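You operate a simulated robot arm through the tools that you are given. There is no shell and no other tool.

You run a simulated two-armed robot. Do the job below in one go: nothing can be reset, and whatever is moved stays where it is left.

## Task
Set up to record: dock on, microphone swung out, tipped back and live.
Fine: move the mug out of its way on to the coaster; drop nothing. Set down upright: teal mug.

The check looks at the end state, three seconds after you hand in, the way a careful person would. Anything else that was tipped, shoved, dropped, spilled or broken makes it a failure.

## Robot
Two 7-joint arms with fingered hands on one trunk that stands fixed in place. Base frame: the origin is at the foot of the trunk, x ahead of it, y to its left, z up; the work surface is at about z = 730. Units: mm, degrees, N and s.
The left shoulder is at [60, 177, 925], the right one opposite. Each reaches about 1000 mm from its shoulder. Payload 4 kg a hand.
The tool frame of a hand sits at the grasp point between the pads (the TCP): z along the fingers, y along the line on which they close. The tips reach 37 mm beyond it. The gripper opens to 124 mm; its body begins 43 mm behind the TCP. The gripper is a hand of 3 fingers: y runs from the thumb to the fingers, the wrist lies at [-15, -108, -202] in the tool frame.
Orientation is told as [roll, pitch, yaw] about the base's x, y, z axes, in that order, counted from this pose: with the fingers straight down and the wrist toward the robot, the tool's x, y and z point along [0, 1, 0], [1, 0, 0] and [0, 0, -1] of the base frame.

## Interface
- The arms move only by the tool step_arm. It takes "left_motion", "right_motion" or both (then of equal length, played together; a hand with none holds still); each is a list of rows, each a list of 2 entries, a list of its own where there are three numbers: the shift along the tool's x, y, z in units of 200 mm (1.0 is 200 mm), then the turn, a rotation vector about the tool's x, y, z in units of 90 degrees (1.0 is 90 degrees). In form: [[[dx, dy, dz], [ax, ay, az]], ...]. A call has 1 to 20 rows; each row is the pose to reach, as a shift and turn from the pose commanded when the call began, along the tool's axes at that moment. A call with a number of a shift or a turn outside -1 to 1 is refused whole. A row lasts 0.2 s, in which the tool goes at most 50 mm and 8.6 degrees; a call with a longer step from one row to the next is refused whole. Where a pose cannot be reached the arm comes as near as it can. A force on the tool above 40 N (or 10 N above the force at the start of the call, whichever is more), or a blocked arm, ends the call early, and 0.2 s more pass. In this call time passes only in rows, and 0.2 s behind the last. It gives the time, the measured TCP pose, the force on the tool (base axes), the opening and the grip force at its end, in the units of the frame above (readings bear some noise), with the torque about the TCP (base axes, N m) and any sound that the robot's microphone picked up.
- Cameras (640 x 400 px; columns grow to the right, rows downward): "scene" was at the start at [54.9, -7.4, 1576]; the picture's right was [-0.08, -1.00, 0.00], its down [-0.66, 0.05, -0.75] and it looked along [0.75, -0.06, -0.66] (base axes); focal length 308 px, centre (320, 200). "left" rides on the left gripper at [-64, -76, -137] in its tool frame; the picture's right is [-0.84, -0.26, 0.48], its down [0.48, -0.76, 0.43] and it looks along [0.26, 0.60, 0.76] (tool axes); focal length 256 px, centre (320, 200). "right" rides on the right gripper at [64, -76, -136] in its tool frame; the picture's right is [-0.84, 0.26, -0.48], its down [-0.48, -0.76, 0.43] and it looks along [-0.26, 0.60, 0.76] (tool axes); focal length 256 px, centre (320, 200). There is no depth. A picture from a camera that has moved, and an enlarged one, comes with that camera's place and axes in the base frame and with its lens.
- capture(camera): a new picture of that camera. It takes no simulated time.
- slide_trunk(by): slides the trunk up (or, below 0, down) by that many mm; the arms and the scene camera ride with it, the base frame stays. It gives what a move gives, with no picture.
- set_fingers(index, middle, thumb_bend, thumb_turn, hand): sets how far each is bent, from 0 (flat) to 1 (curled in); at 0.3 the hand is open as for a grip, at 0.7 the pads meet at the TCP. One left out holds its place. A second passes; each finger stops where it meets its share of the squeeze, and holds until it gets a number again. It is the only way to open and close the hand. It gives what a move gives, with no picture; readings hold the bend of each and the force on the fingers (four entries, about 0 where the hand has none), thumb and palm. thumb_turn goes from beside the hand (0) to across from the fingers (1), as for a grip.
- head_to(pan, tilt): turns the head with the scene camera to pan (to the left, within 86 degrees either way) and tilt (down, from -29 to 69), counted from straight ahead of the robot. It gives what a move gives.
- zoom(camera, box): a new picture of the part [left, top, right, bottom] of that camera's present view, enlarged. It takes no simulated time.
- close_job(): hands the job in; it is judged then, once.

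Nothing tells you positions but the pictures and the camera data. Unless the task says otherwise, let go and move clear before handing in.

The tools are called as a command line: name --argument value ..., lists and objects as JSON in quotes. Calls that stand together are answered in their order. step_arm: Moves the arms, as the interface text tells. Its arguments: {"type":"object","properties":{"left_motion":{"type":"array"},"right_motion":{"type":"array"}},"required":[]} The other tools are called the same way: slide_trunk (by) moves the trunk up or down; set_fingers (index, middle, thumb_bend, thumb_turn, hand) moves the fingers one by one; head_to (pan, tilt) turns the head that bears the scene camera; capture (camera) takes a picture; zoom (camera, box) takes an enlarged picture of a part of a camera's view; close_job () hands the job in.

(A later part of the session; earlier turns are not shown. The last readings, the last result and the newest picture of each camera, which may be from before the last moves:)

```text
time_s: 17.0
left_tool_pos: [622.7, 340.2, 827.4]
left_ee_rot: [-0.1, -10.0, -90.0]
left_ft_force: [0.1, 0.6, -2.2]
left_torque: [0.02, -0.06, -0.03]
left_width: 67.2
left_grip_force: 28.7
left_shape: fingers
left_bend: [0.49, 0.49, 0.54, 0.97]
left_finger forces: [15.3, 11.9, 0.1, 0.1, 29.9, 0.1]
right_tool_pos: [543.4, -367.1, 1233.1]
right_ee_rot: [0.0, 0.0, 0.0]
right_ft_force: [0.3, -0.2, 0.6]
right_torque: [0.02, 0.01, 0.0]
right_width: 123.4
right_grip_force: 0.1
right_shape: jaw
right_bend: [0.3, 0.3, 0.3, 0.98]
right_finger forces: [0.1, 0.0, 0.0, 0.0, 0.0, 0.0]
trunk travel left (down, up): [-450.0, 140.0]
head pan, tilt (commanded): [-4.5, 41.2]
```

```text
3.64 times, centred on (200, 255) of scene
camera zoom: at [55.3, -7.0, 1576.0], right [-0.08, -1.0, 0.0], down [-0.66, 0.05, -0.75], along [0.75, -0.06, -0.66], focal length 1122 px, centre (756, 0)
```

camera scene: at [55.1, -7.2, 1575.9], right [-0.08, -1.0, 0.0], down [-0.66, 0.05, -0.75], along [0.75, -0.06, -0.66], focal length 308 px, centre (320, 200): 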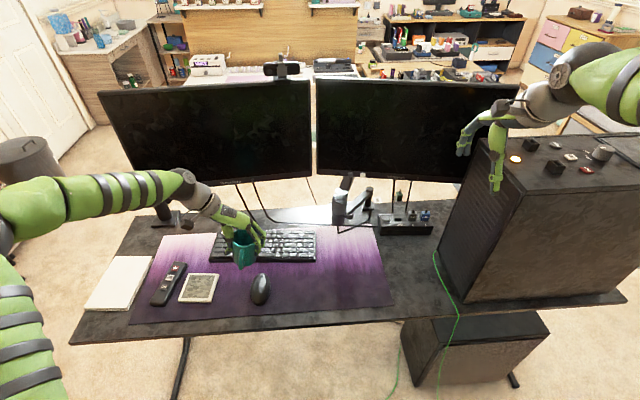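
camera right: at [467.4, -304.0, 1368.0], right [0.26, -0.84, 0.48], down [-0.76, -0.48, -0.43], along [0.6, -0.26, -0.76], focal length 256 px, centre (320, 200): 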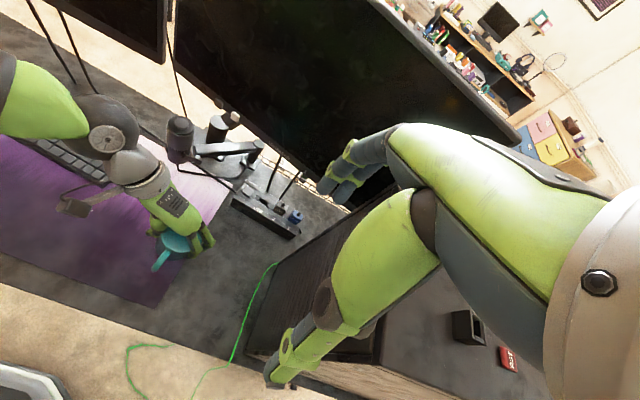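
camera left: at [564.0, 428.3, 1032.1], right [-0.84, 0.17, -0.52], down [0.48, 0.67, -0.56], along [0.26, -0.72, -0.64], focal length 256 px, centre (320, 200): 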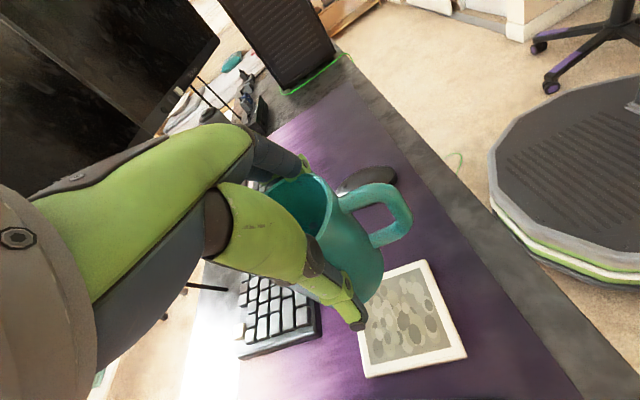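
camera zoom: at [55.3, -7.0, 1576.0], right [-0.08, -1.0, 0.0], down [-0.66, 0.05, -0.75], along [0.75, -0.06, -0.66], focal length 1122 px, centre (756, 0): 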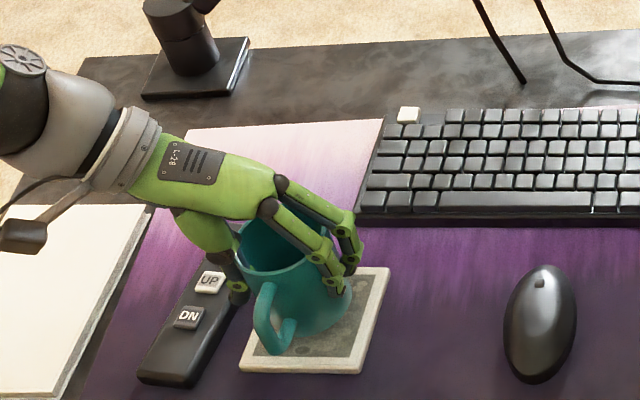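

The mug's base is now centred over the coaster, about 20 mm above it. I lower in small steps and watch the force.

step_arm --left_motion '[[[0, -0.006, 0.035], [0, 0, 0]], [[0, -0.0122, 0.069], [0, 0, 0]]]'

zoom --camera "scene" --box '[160, 230, 230, 300]'

```text
time_s: 17.6
left_tool_pos: [621.0, 339.8, 813.0]
left_ee_rot: [-0.1, -10.0, -89.8]
left_ft_force: [-0.6, 0.4, -3.0]
left_torque: [-0.01, -0.03, -0.02]
left_width: 67.0
left_grip_force: 28.3
left_shape: fingers
left_bend: [0.49, 0.49, 0.54, 0.97]
left_finger forces: [15.2, 11.8, 0.0, 0.1, 29.6, 0.0]
right_tool_pos: [542.9, -368.6, 1232.2]
right_ee_rot: [0.0, 0.0, -0.1]
right_ft_force: [-0.2, -0.6, -0.1]
right_torque: [0.01, 0.03, 0.03]
right_width: 123.7
right_grip_force: 0.0
right_shape: jaw
right_bend: [0.3, 0.3, 0.3, 0.98]
right_finger forces: [0.1, 0.0, 0.0, 0.0, 0.1, 0.0]
trunk travel left (down, up): [-450.0, 140.0]
head pan, tilt (commanded): [-4.5, 41.2]
```

```text
5.71 times, centred on (195, 265) of scene
camera zoom: at [55.3, -7.2, 1575.9], right [-0.08, -1.0, 0.0], down [-0.66, 0.05, -0.75], along [0.75, -0.06, -0.66], focal length 1762 px, centre (1034, -171)
```

zoom: 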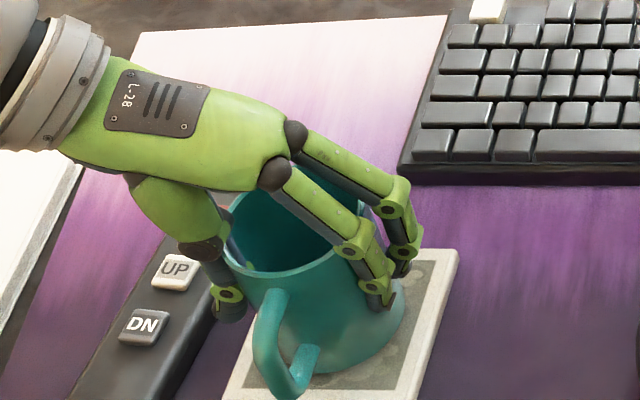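

Still free. I continue down in 3 mm steps.

step_arm --left_motion '[[[0, -0.0026, 0.0148], [0, 0, 0]], [[0, -0.0043, 0.0246], [0, 0, 0]]]'

step_arm --left_motion '[[[0, -0.0013, 0.0074], [0, 0, 0]], [[0, -0.0026, 0.0148], [0, 0, 0]]]'

zoom --camera "scene" --box '[160, 230, 230, 300]'

```text
time_s: 18.2
left_tool_pos: [621.1, 341.0, 810.6]
left_ee_rot: [0.1, -10.1, -90.0]
left_ft_force: [-1.5, 0.8, 11.8]
left_torque: [0.26, -0.04, 0.02]
left_width: 66.9
left_grip_force: 31.6
left_shape: fingers
left_bend: [0.49, 0.49, 0.54, 0.97]
left_finger forces: [17.0, 11.7, 0.1, 0.1, 35.0, 0.0]
right_tool_pos: [541.8, -368.5, 1234.2]
right_ee_rot: [0.0, -0.1, 0.0]
right_ft_force: [0.2, 0.6, -0.2]
right_torque: [0.02, 0.05, 0.03]
right_width: 123.5
right_grip_force: 0.0
right_shape: jaw
right_bend: [0.3, 0.3, 0.3, 0.98]
right_finger forces: [0.0, 0.0, 0.0, 0.1, 0.0, 0.0]
trunk travel left (down, up): [-450.0, 140.0]
head pan, tilt (commanded): [-4.5, 41.2]
```

```text
time_s: 18.8
left_tool_pos: [621.5, 339.5, 809.3]
left_ee_rot: [0.4, -10.0, -90.0]
left_ft_force: [-1.5, -0.1, 38.4]
left_torque: [0.67, 0.1, 0.04]
left_width: 66.4
left_grip_force: 40.3
left_shape: fingers
left_bend: [0.49, 0.49, 0.55, 0.97]
left_finger forces: [20.6, 11.5, 0.0, 0.0, 48.4, 0.1]
right_tool_pos: [540.7, -368.7, 1233.9]
right_ee_rot: [0.0, -0.1, 0.1]
right_ft_force: [-0.3, 0.4, -0.4]
right_torque: [0.01, 0.02, 0.01]
right_width: 123.7
right_grip_force: 0.0
right_shape: jaw
right_bend: [0.3, 0.3, 0.3, 0.98]
right_finger forces: [0.0, 0.0, 0.0, 0.0, 0.0, 0.0]
trunk travel left (down, up): [-450.0, 140.0]
head pan, tilt (commanded): [-4.5, 41.2]
```

```text
5.71 times, centred on (195, 265) of scene
camera zoom: at [52.1, -8.9, 1576.5], right [-0.08, -1.0, 0.0], down [-0.66, 0.05, -0.75], along [0.75, -0.06, -0.66], focal length 1762 px, centre (1034, -171)
```

zoom: 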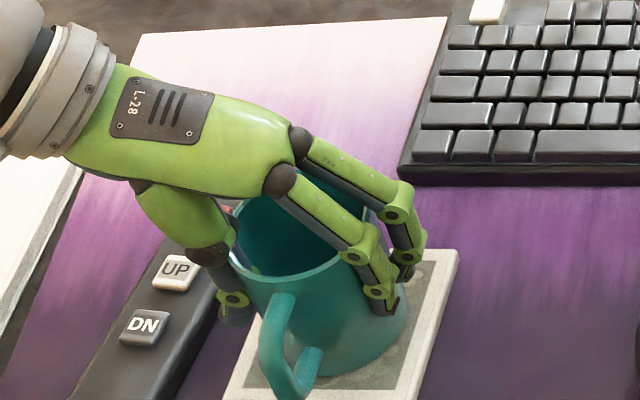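

The mug is seated on the coaster. I ease off the downward load a little, then open the fingers slightly.

step_arm --left_motion '[[[0, 0.0026, -0.0148], [0, 0, 0]], [[0, 0.0039, -0.022], [0, 0, 0]]]'

set_fingers --hand "left" --index 0.46 --middle 0.46 --thumb_bend 0.5

zoom --camera "scene" --box '[160, 230, 230, 300]'

```text
time_s: 19.4
left_tool_pos: [620.3, 339.7, 809.4]
left_ee_rot: [0.0, -9.9, -90.0]
left_ft_force: [2.0, -1.3, 21.9]
left_torque: [0.22, -0.04, 0.01]
left_width: 66.3
left_grip_force: 35.8
left_shape: fingers
left_bend: [0.49, 0.49, 0.55, 0.97]
left_finger forces: [19.1, 13.1, 0.0, 0.0, 40.5, 0.0]
right_tool_pos: [541.3, -368.6, 1231.8]
right_ee_rot: [-0.1, -0.1, 0.1]
right_ft_force: [0.3, 0.8, 0.2]
right_torque: [-0.04, 0.02, -0.02]
right_width: 123.7
right_grip_force: 0.1
right_shape: jaw
right_bend: [0.3, 0.3, 0.3, 0.98]
right_finger forces: [0.1, 0.1, 0.1, 0.0, 0.0, 0.1]
trunk travel left (down, up): [-450.0, 140.0]
head pan, tilt (commanded): [-4.5, 41.2]
```

```text
time_s: 20.4
left_tool_pos: [621.4, 341.2, 809.6]
left_ee_rot: [0.0, -10.0, -90.0]
left_ft_force: [0.1, -0.2, -1.9]
left_torque: [-0.02, -0.04, -0.02]
left_width: 69.4
left_grip_force: 0.8
left_shape: fingers
left_bend: [0.46, 0.45, 0.5, 0.97]
left_finger forces: [0.3, 0.7, 0.0, 0.1, 0.8, 0.0]
right_tool_pos: [541.9, -369.5, 1232.3]
right_ee_rot: [0.0, 0.0, 0.1]
right_ft_force: [0.2, -0.2, -0.8]
right_torque: [0.02, -0.01, -0.01]
right_width: 123.6
right_grip_force: 0.1
right_shape: jaw
right_bend: [0.3, 0.3, 0.3, 0.98]
right_finger forces: [0.0, 0.0, 0.0, 0.0, 0.1, 0.1]
trunk travel left (down, up): [-450.0, 140.0]
head pan, tilt (commanded): [-4.5, 41.2]
```

```text
5.71 times, centred on (195, 265) of scene
camera zoom: at [55.1, -7.2, 1575.9], right [-0.08, -1.0, 0.0], down [-0.66, 0.05, -0.75], along [0.75, -0.06, -0.66], focal length 1762 px, centre (1034, -171)
```

zoom: 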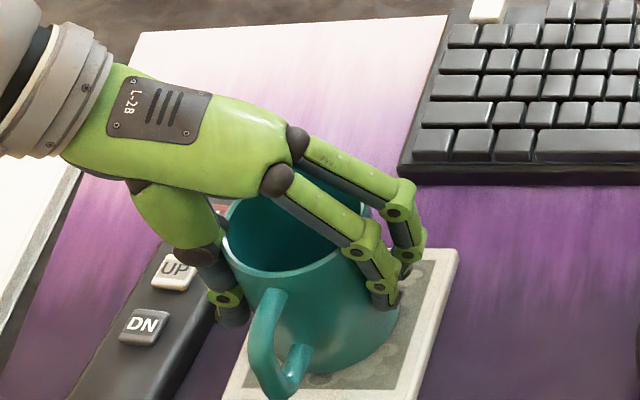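

The grip is released. I open a bit more on the finger side, keeping the thumb away from the remote, and then lift straight up.

set_fingers --hand "left" --index 0.36 --middle 0.36 --thumb_bend 0.43

zoom --camera "scene" --box '[160, 230, 230, 300]'

zoom --camera "left" --box '[220, 140, 520, 400]'

```text
time_s: 21.4
left_tool_pos: [621.4, 340.5, 809.3]
left_ee_rot: [-0.1, -10.0, -90.0]
left_ft_force: [-0.2, -0.8, -0.7]
left_torque: [0.02, -0.04, 0.02]
left_width: 94.5
left_grip_force: 0.0
left_shape: fingers
left_bend: [0.36, 0.36, 0.43, 0.97]
left_finger forces: [0.0, 0.0, 0.1, 0.0, 0.1, 0.0]
right_tool_pos: [543.2, -368.5, 1231.9]
right_ee_rot: [0.0, 0.0, 0.0]
right_ft_force: [-0.7, 0.3, -0.4]
right_torque: [0.04, 0.02, -0.01]
right_width: 123.7
right_grip_force: 0.0
right_shape: jaw
right_bend: [0.3, 0.3, 0.3, 0.98]
right_finger forces: [0.1, 0.0, 0.0, 0.1, 0.1, 0.0]
trunk travel left (down, up): [-450.0, 140.0]
head pan, tilt (commanded): [-4.5, 41.2]
```

```text
5.71 times, centred on (195, 265) of scene
camera zoom: at [55.0, -7.3, 1575.9], right [-0.08, -1.0, 0.0], down [-0.66, 0.05, -0.75], along [0.75, -0.06, -0.66], focal length 1762 px, centre (1034, -171)
```

zoom: 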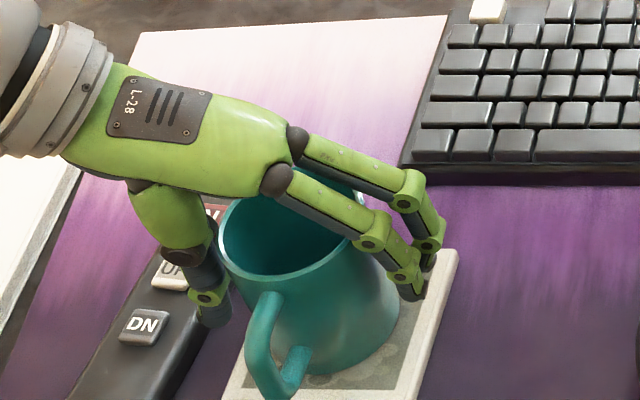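

```text
1.54 times, centred on (370, 270) of left
camera zoom: at [557.8, 439.4, 929.8], right [-0.84, 0.17, -0.52], down [0.48, 0.67, -0.56], along [0.26, -0.72, -0.65], focal length 394 px, centre (243, 92)
```

zoom: 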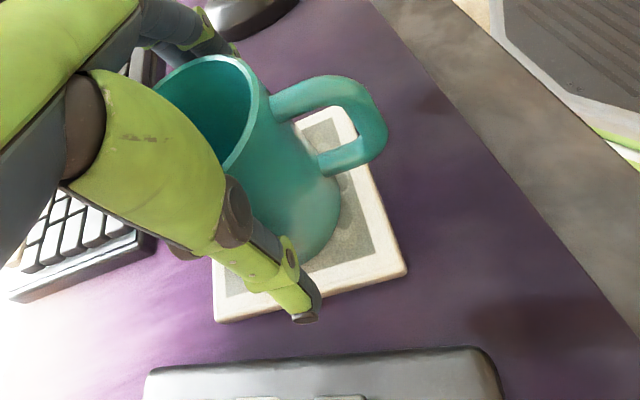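

The mug stands on the coaster and both sides are free. I lift the left hand straight up out of it.

step_arm --left_motion '[[[0, 0.0087, -0.049], [0, 0, 0]], [[0, 0.0217, -0.123], [0, 0, 0]], [[0, 0.039, -0.222], [0, 0, 0]], [[0, 0.061, -0.345], [0, 0, 0]], [[0, 0.087, -0.493], [0, 0, 0]], [[0, 0.1128, -0.64], [0, 0, 0]]]'

zoom --camera "scene" --box '[140, 200, 260, 310]'

capture --camera "left"

```text
time_s: 22.8
left_tool_pos: [621.7, 340.0, 939.7]
left_ee_rot: [0.0, -10.0, -90.0]
left_ft_force: [0.3, 0.4, 0.4]
left_torque: [-0.01, 0.03, 0.01]
left_width: 95.0
left_grip_force: 0.0
left_shape: fingers
left_bend: [0.36, 0.36, 0.43, 0.97]
left_finger forces: [0.1, 0.1, 0.0, 0.0, 0.0, 0.0]
right_tool_pos: [543.5, -368.8, 1232.5]
right_ee_rot: [0.1, 0.0, 0.1]
right_ft_force: [-0.5, 0.0, 1.0]
right_torque: [0.01, 0.01, -0.04]
right_width: 123.6
right_grip_force: 0.1
right_shape: jaw
right_bend: [0.3, 0.3, 0.3, 0.98]
right_finger forces: [0.1, 0.0, 0.1, 0.0, 0.1, 0.0]
trunk travel left (down, up): [-450.0, 140.0]
head pan, tilt (commanded): [-4.5, 41.2]
```

```text
3.64 times, centred on (200, 255) of scene
camera zoom: at [54.7, -7.6, 1575.9], right [-0.08, -1.0, 0.0], down [-0.66, 0.05, -0.75], along [0.75, -0.06, -0.66], focal length 1122 px, centre (756, 0)
```

zoom: 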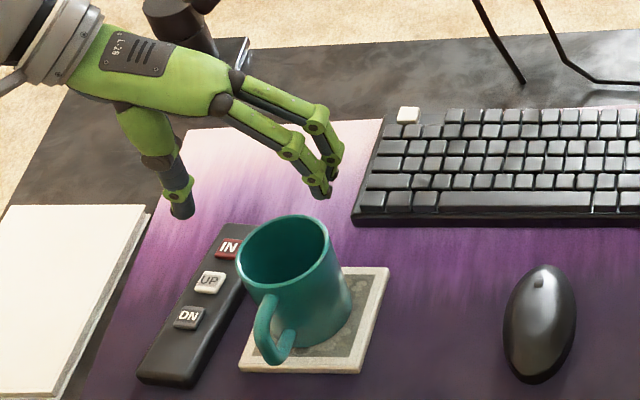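

```text
taken
camera left: at [558.0, 438.6, 1060.0], right [-0.84, 0.17, -0.52], down [0.48, 0.67, -0.56], along [0.26, -0.72, -0.65], focal length 256 px, centre (320, 200)
```

left: 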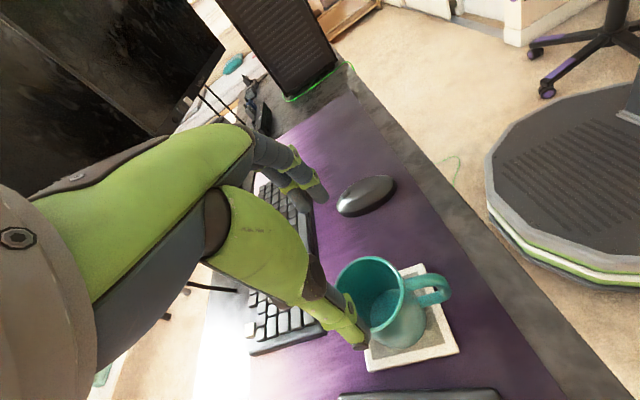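

The teal mug stands upright inside the coaster and nothing around it moved. I retract the left arm up and back, and shape the right hand to a single pointing index finger.

step_arm --left_motion '[[[-0.03, 0.02, -0.15], [0, 0, 0]], [[-0.1, 0.0, -0.31], [0, 0, 0]], [[-0.2, -0.03, -0.47], [0, 0, 0]], [[-0.3, -0.07, -0.63], [0, 0, 0]], [[-0.4, -0.1, -0.79], [0, 0, 0]], [[-0.5, -0.14, -0.94], [0, 0, 0]]]'

set_fingers --hand "right" --index 0.3 --middle 1.0 --thumb_bend 0.3 --thumb_turn 0.0

capture --camera "right"

capture --camera "scene"

zoom --camera "scene" --box '[440, 40, 640, 200]'

```text
time_s: 24.2
left_tool_pos: [520.3, 399.8, 1120.7]
left_ee_rot: [0.0, -10.0, -89.9]
left_ft_force: [0.6, 0.4, 0.8]
left_torque: [-0.02, 0.02, 0.05]
left_width: 94.7
left_grip_force: 0.1
left_shape: fingers
left_bend: [0.36, 0.36, 0.43, 0.98]
left_finger forces: [0.0, 0.0, 0.1, 0.0, 0.1, 0.1]
right_tool_pos: [542.3, -368.4, 1232.5]
right_ee_rot: [0.0, -0.1, 0.0]
right_ft_force: [0.4, -0.4, 0.2]
right_torque: [-0.01, -0.02, -0.01]
right_width: 123.3
right_grip_force: 0.1
right_shape: jaw
right_bend: [0.3, 0.3, 0.3, 0.98]
right_finger forces: [0.0, 0.1, 0.1, 0.1, 0.0, 0.0]
trunk travel left (down, up): [-450.0, 140.0]
head pan, tilt (commanded): [-4.5, 41.2]
```

```text
time_s: 25.2
left_tool_pos: [521.3, 400.1, 1121.0]
left_ee_rot: [0.1, -9.9, -90.0]
left_ft_force: [-0.5, -1.0, 0.2]
left_torque: [-0.02, -0.04, 0.01]
left_width: 94.6
left_grip_force: 0.0
left_shape: fingers
left_bend: [0.36, 0.36, 0.43, 0.98]
left_finger forces: [0.0, 0.1, 0.1, 0.0, 0.0, 0.0]
right_tool_pos: [542.3, -368.3, 1232.8]
right_ee_rot: [0.0, -0.1, 0.0]
right_ft_force: [-0.3, 0.5, 0.6]
right_torque: [-0.01, 0.01, -0.02]
right_width: 173.0
right_grip_force: 0.0
right_shape: fingers
right_bend: [0.3, 1.0, 0.3, 0.0]
right_finger forces: [0.0, 0.0, 0.0, 0.0, 0.0, 0.0]
trunk travel left (down, up): [-450.0, 140.0]
head pan, tilt (commanded): [-4.5, 41.2]
```

```text
taken
camera right: at [467.2, -303.9, 1368.1], right [0.26, -0.84, 0.48], down [-0.76, -0.48, -0.43], along [0.6, -0.26, -0.76], focal length 256 px, centre (320, 200)
```

right: 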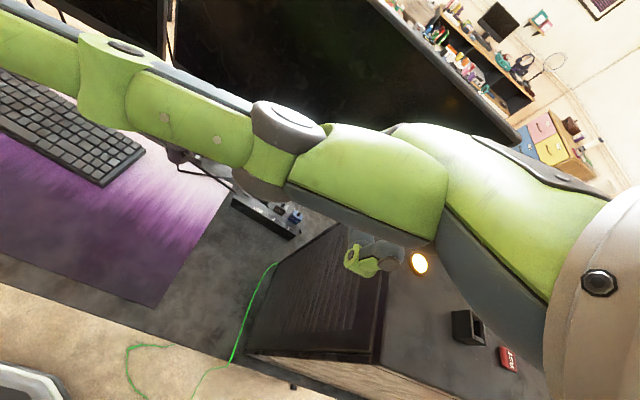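

```text
taken
camera scene: at [54.9, -7.3, 1576.0], right [-0.08, -1.0, 0.0], down [-0.66, 0.05, -0.75], along [0.75, -0.06, -0.66], focal length 308 px, centre (320, 200)
```

scene: 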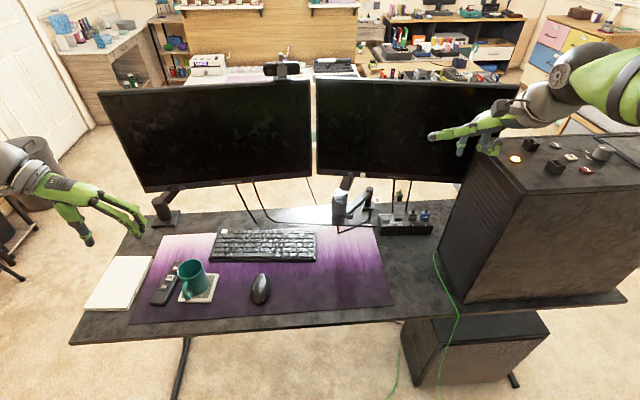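

```text
2.50 times, centred on (540, 120) of scene
camera zoom: at [54.9, -7.3, 1576.0], right [-0.08, -1.0, 0.0], down [-0.66, 0.05, -0.75], along [0.75, -0.06, -0.66], focal length 771 px, centre (-230, 400)
```

zoom: 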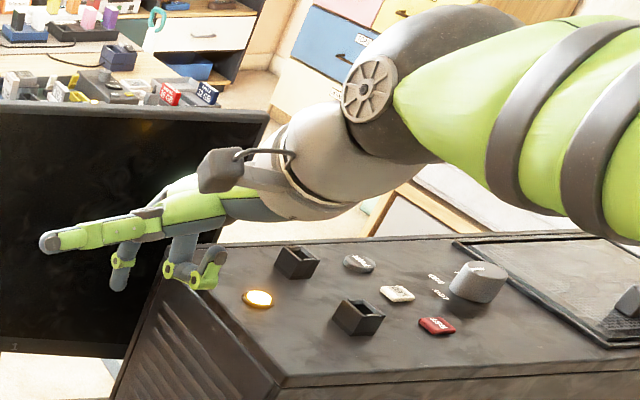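

The mug scene is settled. The sideways thumb sticks out, so I turn it back across and keep only the index pointing down, with the middle finger curled.

set_fingers --hand "right" --index 0.3 --middle 1.0 --thumb_bend 0.1 --thumb_turn 1.0

capture --camera "right"

zoom --camera "scene" --box '[440, 40, 640, 200]'

```text
time_s: 26.2
left_tool_pos: [521.1, 399.3, 1120.0]
left_ee_rot: [0.0, -9.9, -89.9]
left_ft_force: [0.0, -0.8, 1.1]
left_torque: [0.01, 0.02, -0.03]
left_width: 94.7
left_grip_force: 0.1
left_shape: fingers
left_bend: [0.36, 0.36, 0.43, 0.98]
left_finger forces: [0.0, 0.0, 0.1, 0.0, 0.0, 0.0]
right_tool_pos: [543.1, -368.0, 1232.5]
right_ee_rot: [0.1, 0.0, 0.0]
right_ft_force: [0.9, 0.4, 1.5]
right_torque: [0.0, 0.0, 0.04]
right_width: 117.7
right_grip_force: 0.0
right_shape: fingers
right_bend: [0.3, 1.0, 0.1, 0.96]
right_finger forces: [0.0, 0.1, 0.0, 0.0, 0.0, 0.0]
trunk travel left (down, up): [-450.0, 140.0]
head pan, tilt (commanded): [-4.5, 41.2]
```

```text
taken
camera right: at [467.3, -303.9, 1368.1], right [0.26, -0.84, 0.48], down [-0.76, -0.48, -0.43], along [0.6, -0.26, -0.76], focal length 256 px, centre (320, 200)
```

right: 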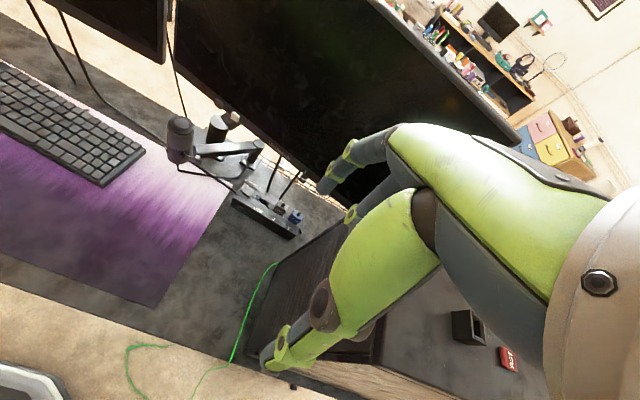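

```text
2.50 times, centred on (540, 120) of scene
camera zoom: at [55.0, -7.3, 1576.0], right [-0.08, -1.0, 0.0], down [-0.66, 0.05, -0.75], along [0.75, -0.06, -0.66], focal length 771 px, centre (-230, 400)
```

zoom: 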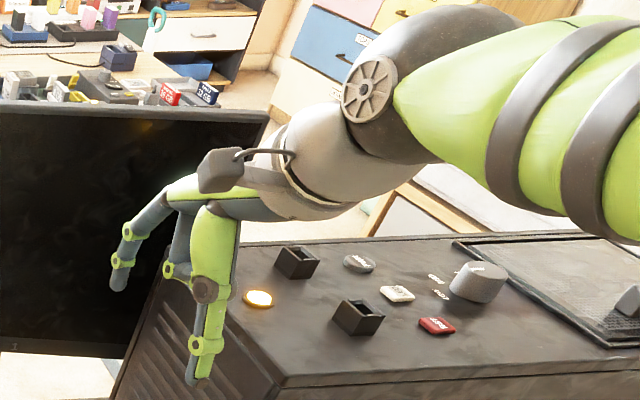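

The index finger's tip sits about 66 mm ahead of the grasp point. From two views, the right monitor's lower edge hangs at about x = 855–875, z = 960 over the dock and mic, so I'll stay below and in front of it. I now move the right hand toward the dock's square button at about (827, -307, 793).

step_arm --right_motion '[[[0.025, 0.08, 0.17], [0, 0, 0]], [[0.05, 0.17, 0.34], [0, 0, 0]], [[0.08, 0.27, 0.52], [0, 0, 0]], [[0.11, 0.38, 0.7], [0, 0, 0]], [[0.14, 0.48, 0.86], [0, 0, 0]], [[0.15, 0.52, 0.95], [0, 0, 0]]]'

capture --camera "right"

capture --camera "scene"

```text
time_s: 27.6
left_tool_pos: [521.8, 400.5, 1121.4]
left_ee_rot: [-0.1, -10.1, -90.0]
left_ft_force: [1.2, 0.4, -1.0]
left_torque: [-0.02, 0.01, -0.02]
left_width: 94.5
left_grip_force: 0.1
left_shape: fingers
left_bend: [0.36, 0.36, 0.43, 0.98]
left_finger forces: [0.1, 0.0, 0.0, 0.0, 0.0, 0.0]
right_tool_pos: [647.3, -336.2, 1044.0]
right_ee_rot: [0.0, -0.2, 0.0]
right_ft_force: [0.1, -0.5, 0.2]
right_torque: [-0.02, 0.03, -0.01]
right_width: 117.6
right_grip_force: 0.0
right_shape: fingers
right_bend: [0.3, 1.0, 0.1, 0.96]
right_finger forces: [0.1, 0.0, 0.0, 0.0, 0.1, 0.0]
trunk travel left (down, up): [-450.0, 140.0]
head pan, tilt (commanded): [-4.5, 41.2]
```

```text
taken
camera right: at [571.0, -271.6, 1178.5], right [0.26, -0.84, 0.48], down [-0.76, -0.48, -0.44], along [0.6, -0.26, -0.76], focal length 256 px, centre (320, 200)
```

right: 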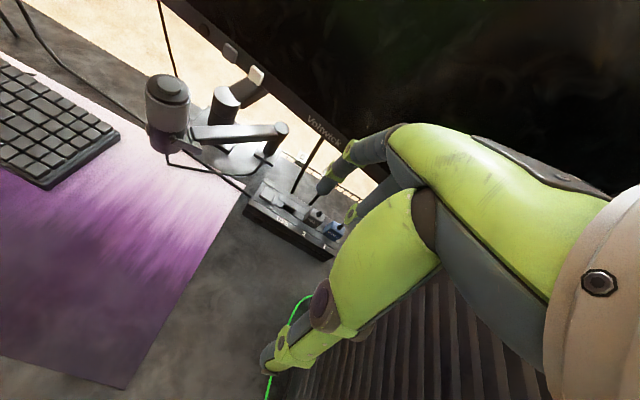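

```text
taken
camera scene: at [55.2, -7.3, 1576.0], right [-0.08, -1.0, 0.0], down [-0.66, 0.05, -0.75], along [0.75, -0.06, -0.66], focal length 308 px, centre (320, 200)
```

scene: 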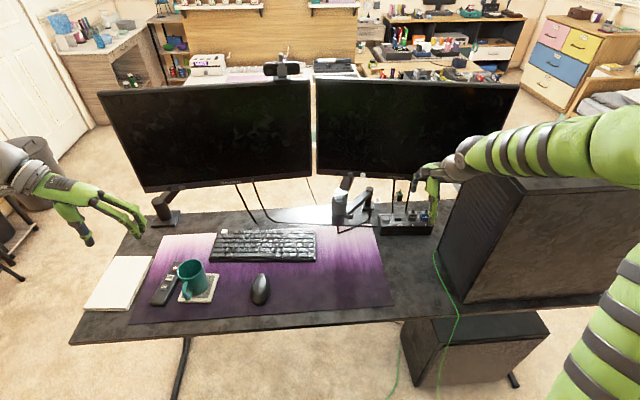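

The right forearm passes close above the PC tower. I zoom in to judge that clearance before going lower.

zoom --camera "scene" --box '[400, 80, 640, 260]'

head_to --pan -35 --tilt 40

capture --camera "scene"

```text
2.22 times, centred on (520, 170) of scene
camera zoom: at [55.2, -7.3, 1576.0], right [-0.08, -1.0, 0.0], down [-0.66, 0.05, -0.75], along [0.75, -0.06, -0.66], focal length 685 px, centre (-124, 267)
```

zoom: 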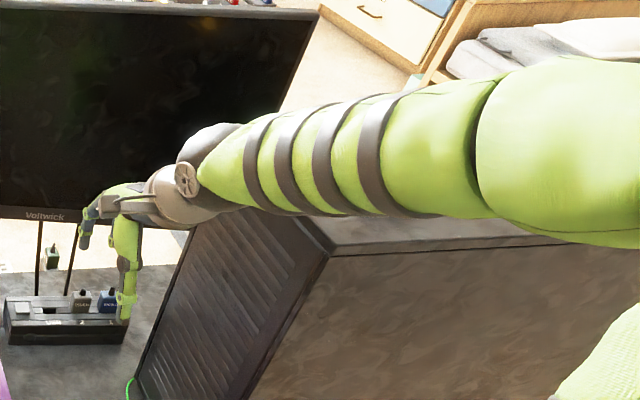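

```text
time_s: 28.6
left_tool_pos: [522.5, 399.9, 1120.9]
left_ee_rot: [0.0, -10.0, -90.0]
left_ft_force: [0.0, 1.0, 0.6]
left_torque: [-0.02, 0.01, -0.05]
left_width: 94.6
left_grip_force: 0.0
left_shape: fingers
left_bend: [0.36, 0.36, 0.43, 0.98]
left_finger forces: [0.0, 0.0, 0.0, 0.0, 0.0, 0.1]
right_tool_pos: [646.5, -335.8, 1042.9]
right_ee_rot: [0.0, 0.0, 0.0]
right_ft_force: [0.1, -0.3, 0.3]
right_torque: [0.03, -0.02, -0.01]
right_width: 117.5
right_grip_force: 0.2
right_shape: fingers
right_bend: [0.3, 1.0, 0.1, 0.96]
right_finger forces: [0.0, 0.0, 0.0, 0.0, 0.0, 0.0]
trunk travel left (down, up): [-450.0, 140.0]
head pan, tilt (commanded): [-35.0, 40.0]
```

```text
taken
camera scene: at [40.8, -49.4, 1577.8], right [-0.57, -0.82, 0.0], down [-0.53, 0.37, -0.77], along [0.63, -0.44, -0.64], focal length 308 px, centre (320, 200)
```

scene: 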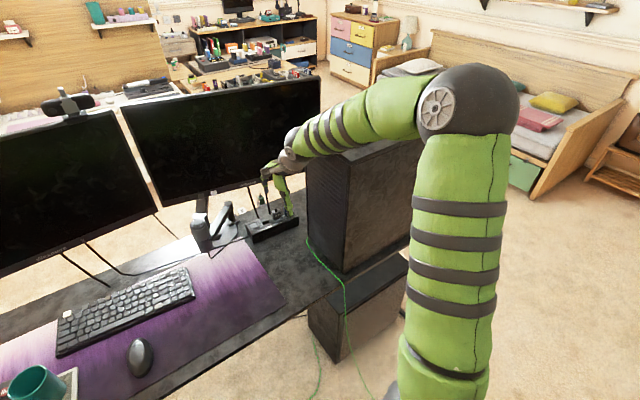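

The forearm clears the tower for now, but going lower straight on would bring it nearer. I turn the hand 30° so the wrist comes in from the left, away from the tower, descending before moving forward under the monitor edge.

step_arm --right_motion '[[[0.04, 0.06, 0.16], [0, 0, 0.055]], [[0.09, 0.15, 0.32], [0, 0, 0.11]], [[0.14, 0.26, 0.48], [0, 0, 0.166]], [[0.19, 0.38, 0.62], [0, 0, 0.222]], [[0.23, 0.48, 0.72], [0, 0, 0.278]], [[0.2615, 0.54, 0.76], [0, 0, 0.333]]]'

capture --camera "scene"

capture --camera "right"

zoom --camera "scene" --box '[180, 140, 340, 260]'

```text
time_s: 30.0
left_tool_pos: [522.1, 400.0, 1120.1]
left_ee_rot: [0.0, -10.0, -89.9]
left_ft_force: [0.1, -0.1, 0.1]
left_torque: [0.0, 0.02, 0.02]
left_width: 94.7
left_grip_force: 0.1
left_shape: fingers
left_bend: [0.36, 0.36, 0.43, 0.98]
left_finger forces: [0.1, 0.0, 0.1, 0.1, 0.0, 0.1]
right_tool_pos: [755.9, -286.1, 891.2]
right_ee_rot: [0.0, 0.0, -30.0]
right_ft_force: [0.2, -0.5, -0.4]
right_torque: [0.0, 0.03, 0.0]
right_width: 117.2
right_grip_force: 0.0
right_shape: fingers
right_bend: [0.3, 1.0, 0.1, 0.96]
right_finger forces: [0.0, 0.0, 0.1, 0.0, 0.0, 0.0]
trunk travel left (down, up): [-450.0, 140.0]
head pan, tilt (commanded): [-35.0, 40.0]
```

```text
taken
camera scene: at [41.1, -49.1, 1577.8], right [-0.57, -0.82, 0.0], down [-0.53, 0.37, -0.77], along [0.63, -0.44, -0.64], focal length 308 px, centre (320, 200)
```

scene: 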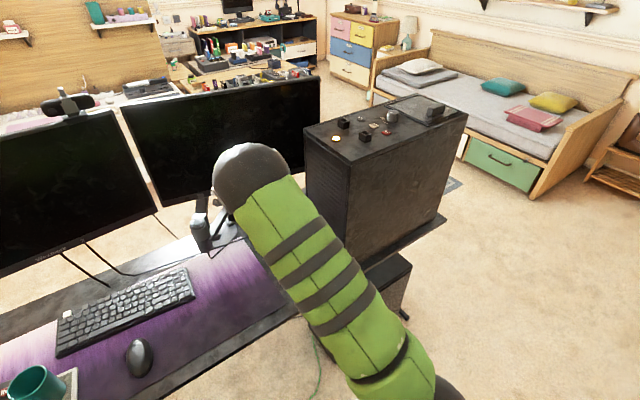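

```text
taken
camera right: at [722.3, -192.2, 1026.4], right [-0.2, -0.85, 0.48], down [-0.9, -0.04, -0.43], along [0.39, -0.52, -0.76], focal length 256 px, centre (320, 200)
```

right: 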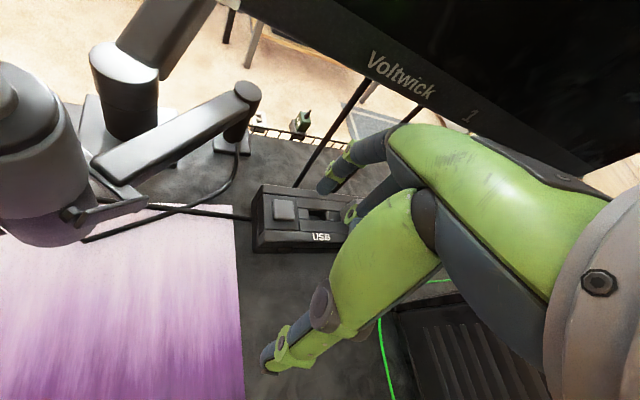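

```text
3.33 times, centred on (260, 200) of scene
camera zoom: at [41.1, -49.1, 1577.8], right [-0.57, -0.82, 0.0], down [-0.53, 0.37, -0.77], along [0.63, -0.44, -0.64], focal length 1028 px, centre (520, 200)
```

zoom: 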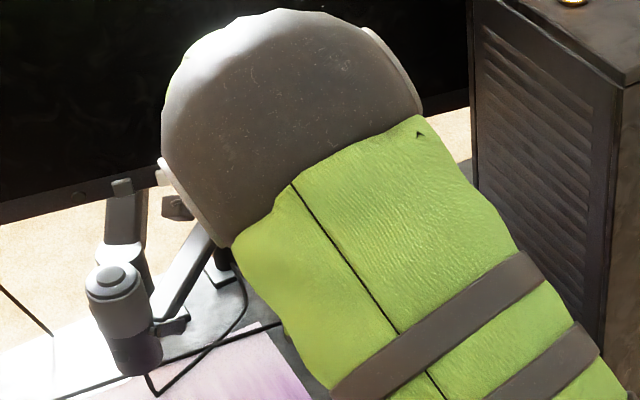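

The right hand is now over the dock with its camera showing the square button and the USB slot clearly, at about (829, -305). The fingertip is just behind it, so I shift a centimetre and lower to just above the button.

step_arm --right_motion '[[[0.023, 0.017, 0.1], [0, 0, 0]], [[0.046, 0.0335, 0.2], [0, 0, 0]]]'

capture --camera "right"

zoom --camera "right" --box '[220, 120, 420, 260]'

```text
time_s: 30.6
left_tool_pos: [521.5, 399.8, 1121.3]
left_ee_rot: [0.0, -9.9, -90.0]
left_ft_force: [0.4, 0.1, 0.4]
left_torque: [0.02, 0.0, 0.0]
left_width: 95.0
left_grip_force: 0.0
left_shape: fingers
left_bend: [0.36, 0.36, 0.43, 0.98]
left_finger forces: [0.0, 0.1, 0.0, 0.0, 0.0, 0.0]
right_tool_pos: [766.4, -280.4, 851.1]
right_ee_rot: [0.1, 0.0, -29.9]
right_ft_force: [0.0, -0.4, 0.6]
right_torque: [-0.02, 0.01, 0.0]
right_width: 117.7
right_grip_force: 0.1
right_shape: fingers
right_bend: [0.3, 1.0, 0.1, 0.96]
right_finger forces: [0.0, 0.0, 0.1, 0.0, 0.0, 0.1]
trunk travel left (down, up): [-450.0, 140.0]
head pan, tilt (commanded): [-35.0, 40.0]
```

```text
taken
camera right: at [732.5, -188.1, 986.5], right [-0.2, -0.85, 0.48], down [-0.9, -0.04, -0.43], along [0.39, -0.52, -0.76], focal length 256 px, centre (320, 200)
```

right: 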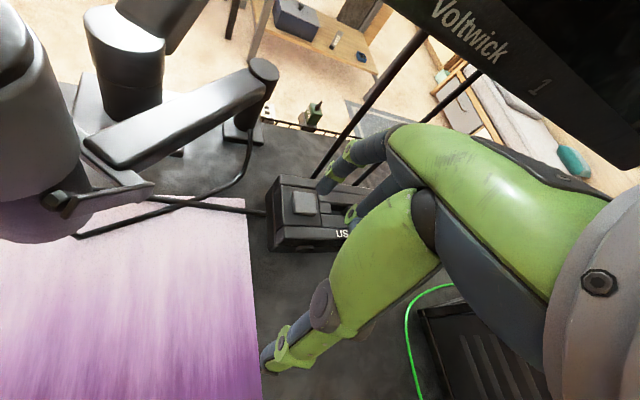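

```text
2.86 times, centred on (320, 190) of right
camera zoom: at [732.5, -188.1, 986.5], right [-0.2, -0.85, 0.48], down [-0.9, -0.04, -0.43], along [0.39, -0.52, -0.76], focal length 731 px, centre (320, 229)
```

zoom: 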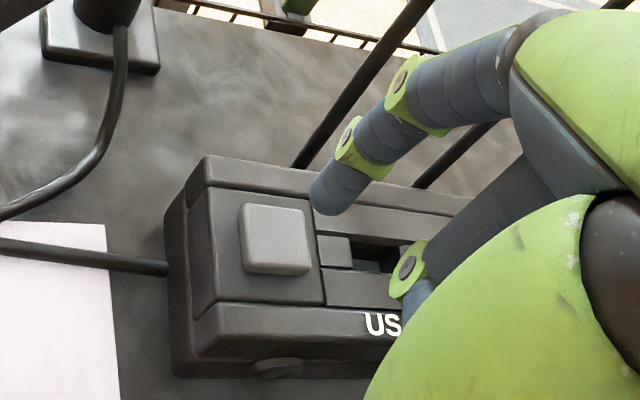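

The fingertip will land on the button when lowered about 25 mm. I go down most of that, with a 3 mm correction to the left, then press in small steps.

step_arm --right_motion '[[[0.013, -0.0075, 0.05], [0, 0, 0]], [[0.013, -0.0075, 0.09], [0, 0, 0]]]'

zoom --camera "right" --box '[220, 120, 420, 260]'

```text
time_s: 31.2
left_tool_pos: [522.7, 399.9, 1120.4]
left_ee_rot: [0.0, -9.9, -89.9]
left_ft_force: [0.1, 0.4, -0.3]
left_torque: [0.02, 0.0, 0.01]
left_width: 94.6
left_grip_force: 0.1
left_shape: fingers
left_bend: [0.36, 0.36, 0.43, 0.98]
left_finger forces: [0.1, 0.1, 0.0, 0.0, 0.1, 0.0]
right_tool_pos: [765.4, -278.3, 832.7]
right_ee_rot: [-0.1, 0.1, -29.9]
right_ft_force: [-0.1, -0.7, -0.1]
right_torque: [0.0, -0.03, -0.01]
right_width: 117.6
right_grip_force: 0.1
right_shape: fingers
right_bend: [0.3, 1.0, 0.1, 0.96]
right_finger forces: [0.0, 0.1, 0.0, 0.0, 0.0, 0.0]
trunk travel left (down, up): [-450.0, 140.0]
head pan, tilt (commanded): [-35.0, 40.0]
```

```text
2.86 times, centred on (320, 190) of right
camera zoom: at [732.4, -184.2, 968.3], right [-0.2, -0.85, 0.48], down [-0.9, -0.04, -0.43], along [0.39, -0.52, -0.76], focal length 731 px, centre (320, 229)
```

zoom: 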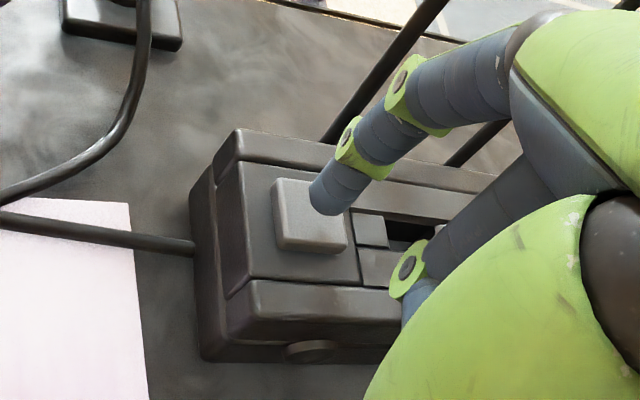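

The tip is just above the button. I nudge 3 mm to its centre and press down in small steps.

step_arm --right_motion '[[[0.007, -0.013, 0.01], [0, 0, 0]], [[0.007, -0.013, 0.025], [0, 0, 0]], [[0.007, -0.013, 0.04], [0, 0, 0]]]'

zoom --camera "right" --box '[220, 120, 420, 260]'

```text
time_s: 32.0
left_tool_pos: [521.3, 400.3, 1120.9]
left_ee_rot: [0.0, -10.0, -90.0]
left_ft_force: [0.1, 0.5, 0.0]
left_torque: [-0.01, -0.02, -0.01]
left_width: 94.9
left_grip_force: 0.0
left_shape: fingers
left_bend: [0.36, 0.36, 0.43, 0.98]
left_finger forces: [0.0, 0.0, 0.0, 0.0, 0.1, 0.0]
right_tool_pos: [763.9, -275.5, 825.2]
right_ee_rot: [0.0, -0.2, -29.9]
right_ft_force: [-0.5, 0.5, 1.0]
right_torque: [-0.01, -0.08, 0.02]
right_width: 117.8
right_grip_force: 1.1
right_shape: fingers
right_bend: [0.3, 1.0, 0.1, 0.96]
right_finger forces: [1.0, 0.1, 0.0, 0.0, 0.0, 0.0]
trunk travel left (down, up): [-450.0, 140.0]
head pan, tilt (commanded): [-35.0, 40.0]
heard: click
```

```text
2.86 times, centred on (320, 190) of right
camera zoom: at [730.7, -181.4, 960.3], right [-0.2, -0.85, 0.48], down [-0.9, -0.04, -0.44], along [0.39, -0.52, -0.76], focal length 731 px, centre (320, 229)
```

zoom: 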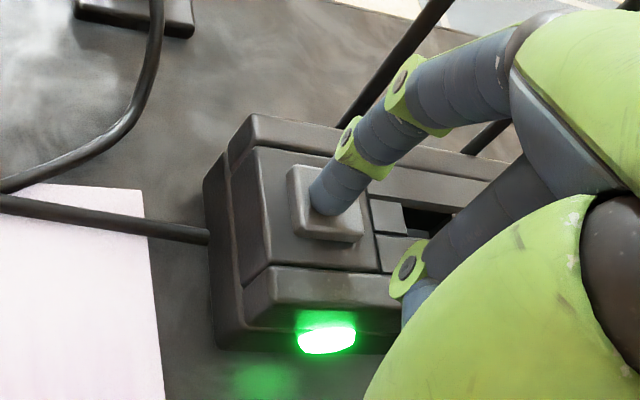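

A click was heard and the dock's lamp turned green: the dock is on. I lift off and look at the mic from here.

step_arm --right_motion '[[[0, 0, -0.06], [0, 0, 0]], [[0, 0, -0.15], [0, 0, 0]], [[0, 0, -0.25], [0, 0, 0]], [[0, -0.1, -0.32], [0, 0, 0]]]'

capture --camera "right"

head_to --pan -4.5 --tilt 41.2

capture --camera "scene"

zoom --camera "scene" --box '[310, 160, 450, 250]'

```text
time_s: 33.0
left_tool_pos: [521.4, 400.8, 1120.2]
left_ee_rot: [0.0, -9.9, -89.8]
left_ft_force: [0.2, 0.8, 0.4]
left_torque: [0.03, -0.02, -0.01]
left_width: 94.5
left_grip_force: 0.0
left_shape: fingers
left_bend: [0.36, 0.36, 0.43, 0.98]
left_finger forces: [0.1, 0.1, 0.0, 0.0, 0.0, 0.0]
right_tool_pos: [746.6, -266.1, 887.9]
right_ee_rot: [0.0, 0.1, -30.0]
right_ft_force: [-0.6, 0.0, 0.2]
right_torque: [-0.02, 0.02, 0.01]
right_width: 117.9
right_grip_force: 0.0
right_shape: fingers
right_bend: [0.3, 1.0, 0.1, 0.96]
right_finger forces: [0.1, 0.0, 0.0, 0.0, 0.0, 0.0]
trunk travel left (down, up): [-450.0, 140.0]
head pan, tilt (commanded): [-35.0, 40.0]
```

```text
taken
camera right: at [712.8, -171.4, 1024.2], right [-0.2, -0.85, 0.48], down [-0.9, -0.04, -0.43], along [0.39, -0.52, -0.76], focal length 256 px, centre (320, 200)
```

right: 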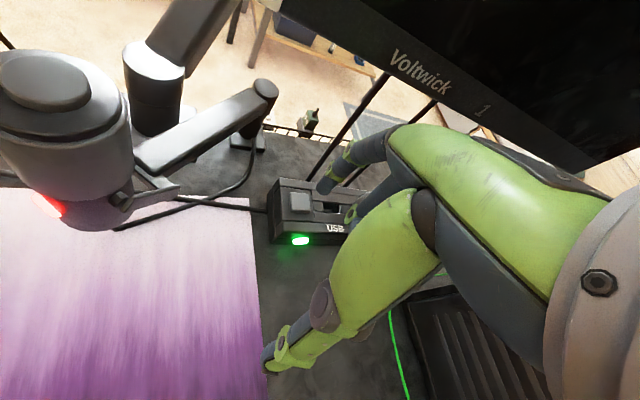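

```text
time_s: 33.9
left_tool_pos: [521.7, 398.9, 1119.6]
left_ee_rot: [0.0, -10.0, -90.0]
left_ft_force: [-0.7, -0.3, 0.3]
left_torque: [-0.01, 0.0, 0.01]
left_width: 94.9
left_grip_force: 0.1
left_shape: fingers
left_bend: [0.36, 0.36, 0.43, 0.98]
left_finger forces: [0.1, 0.0, 0.1, 0.0, 0.0, 0.0]
right_tool_pos: [746.7, -265.5, 888.8]
right_ee_rot: [0.0, 0.0, -29.8]
right_ft_force: [-0.2, 0.8, -0.3]
right_torque: [0.0, -0.01, -0.01]
right_width: 117.8
right_grip_force: 0.1
right_shape: fingers
right_bend: [0.3, 1.0, 0.1, 0.96]
right_finger forces: [0.1, 0.0, 0.0, 0.1, 0.1, 0.1]
trunk travel left (down, up): [-450.0, 140.0]
head pan, tilt (commanded): [-4.5, 41.2]
```

```text
taken
camera scene: at [55.1, -7.4, 1576.0], right [-0.08, -1.0, 0.0], down [-0.66, 0.05, -0.75], along [0.75, -0.06, -0.66], focal length 308 px, centre (320, 200)
```

scene: 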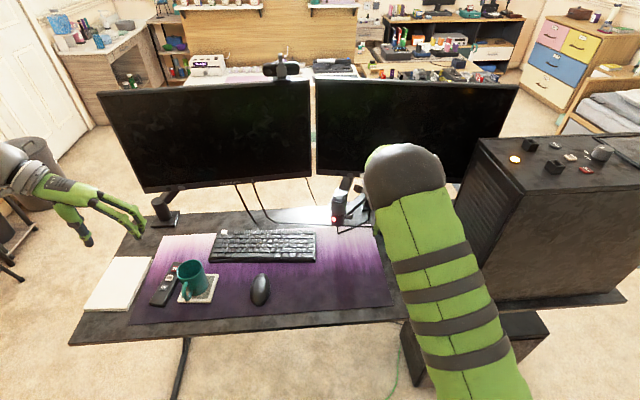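

```text
4.44 times, centred on (380, 205) of scene
camera zoom: at [55.1, -7.4, 1576.0], right [-0.08, -1.0, 0.0], down [-0.66, 0.05, -0.75], along [0.75, -0.06, -0.66], focal length 1371 px, centre (53, 178)
```

zoom: 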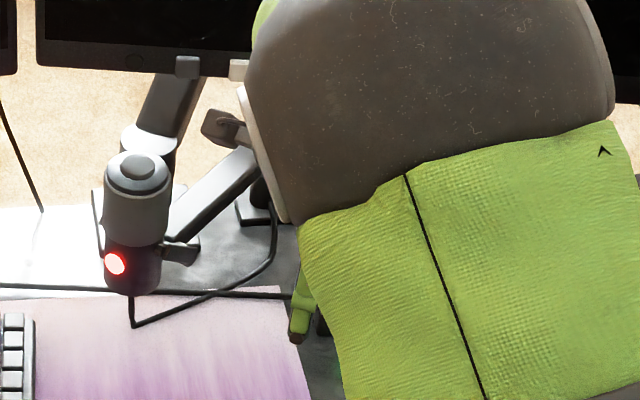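

The mic's lamp came on red, so it is powered but muted. I retract the right arm to clear the view and level the left hand; then the left hand will push the mic around from its left side.

step_arm --right_motion '[[[-0.05, -0.06, -0.14], [0, 0, -0.04]], [[-0.12, -0.11, -0.28], [0, 0, -0.09]], [[-0.2, -0.15, -0.42], [0, 0, -0.14]], [[-0.29, -0.19, -0.55], [0, 0, -0.2]], [[-0.38, -0.22, -0.66], [0, 0, -0.25]], [[-0.47, -0.24, -0.73], [0, 0, -0.3]], [[-0.553, -0.258, -0.775], [0, 0, -0.333]]]' --left_motion '[[[0, 0, 0], [0.02, 0, 0]], [[0, 0, 0], [0.04, 0, 0]], [[0, 0, 0], [0.06, 0, 0]], [[0, 0, 0], [0.08, 0, 0]], [[0, 0, 0], [0.1, 0, 0]], [[0, 0, 0], [0.111, 0, 0]], [[0, 0, 0], [0.111, 0, 0]]]'

step_arm --right_motion '[[[-0.03, -0.09, -0.17], [0, 0, 0]], [[-0.06, -0.2, -0.35], [0, 0, 0]], [[-0.1, -0.31, -0.53], [0, 0, 0]], [[-0.13, -0.42, -0.71], [0, 0, 0]], [[-0.165, -0.52, -0.9], [0, 0, 0]]]'

capture --camera "scene"

```text
time_s: 35.5
left_tool_pos: [520.1, 400.4, 1120.7]
left_ee_rot: [0.0, 0.1, -89.9]
left_ft_force: [-0.1, -0.7, 0.5]
left_torque: [0.0, -0.01, -0.03]
left_width: 94.7
left_grip_force: 0.0
left_shape: fingers
left_bend: [0.36, 0.36, 0.43, 0.98]
left_finger forces: [0.1, 0.0, 0.0, 0.1, 0.1, 0.0]
right_tool_pos: [645.3, -334.6, 1043.6]
right_ee_rot: [0.0, -0.1, 0.1]
right_ft_force: [-0.3, 1.0, -0.4]
right_torque: [0.0, -0.01, -0.01]
right_width: 117.9
right_grip_force: 0.1
right_shape: fingers
right_bend: [0.3, 1.0, 0.1, 0.96]
right_finger forces: [0.1, 0.0, 0.1, 0.0, 0.0, 0.0]
trunk travel left (down, up): [-450.0, 140.0]
head pan, tilt (commanded): [-4.5, 41.2]
```

```text
time_s: 36.7
left_tool_pos: [521.1, 400.8, 1120.8]
left_ee_rot: [0.0, 0.1, -89.8]
left_ft_force: [-0.5, 0.3, -1.0]
left_torque: [0.02, -0.07, 0.01]
left_width: 94.6
left_grip_force: 0.0
left_shape: fingers
left_bend: [0.36, 0.36, 0.43, 0.98]
left_finger forces: [0.0, 0.0, 0.0, 0.1, 0.0, 0.1]
right_tool_pos: [544.1, -369.4, 1223.2]
right_ee_rot: [-0.1, -0.1, 0.1]
right_ft_force: [0.4, -0.2, 0.0]
right_torque: [0.01, -0.01, -0.06]
right_width: 117.6
right_grip_force: 0.0
right_shape: fingers
right_bend: [0.3, 1.0, 0.1, 0.96]
right_finger forces: [0.0, 0.1, 0.0, 0.1, 0.1, 0.1]
trunk travel left (down, up): [-450.0, 140.0]
head pan, tilt (commanded): [-4.5, 41.2]
```

```text
taken
camera scene: at [54.3, -7.4, 1576.0], right [-0.08, -1.0, 0.0], down [-0.66, 0.05, -0.75], along [0.75, -0.06, -0.66], focal length 308 px, centre (320, 200)
```

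scene: 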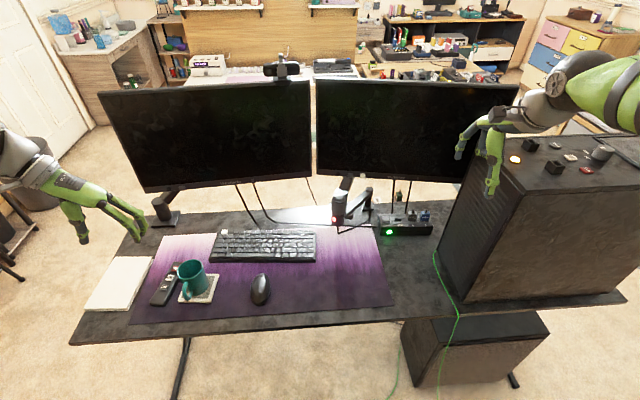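

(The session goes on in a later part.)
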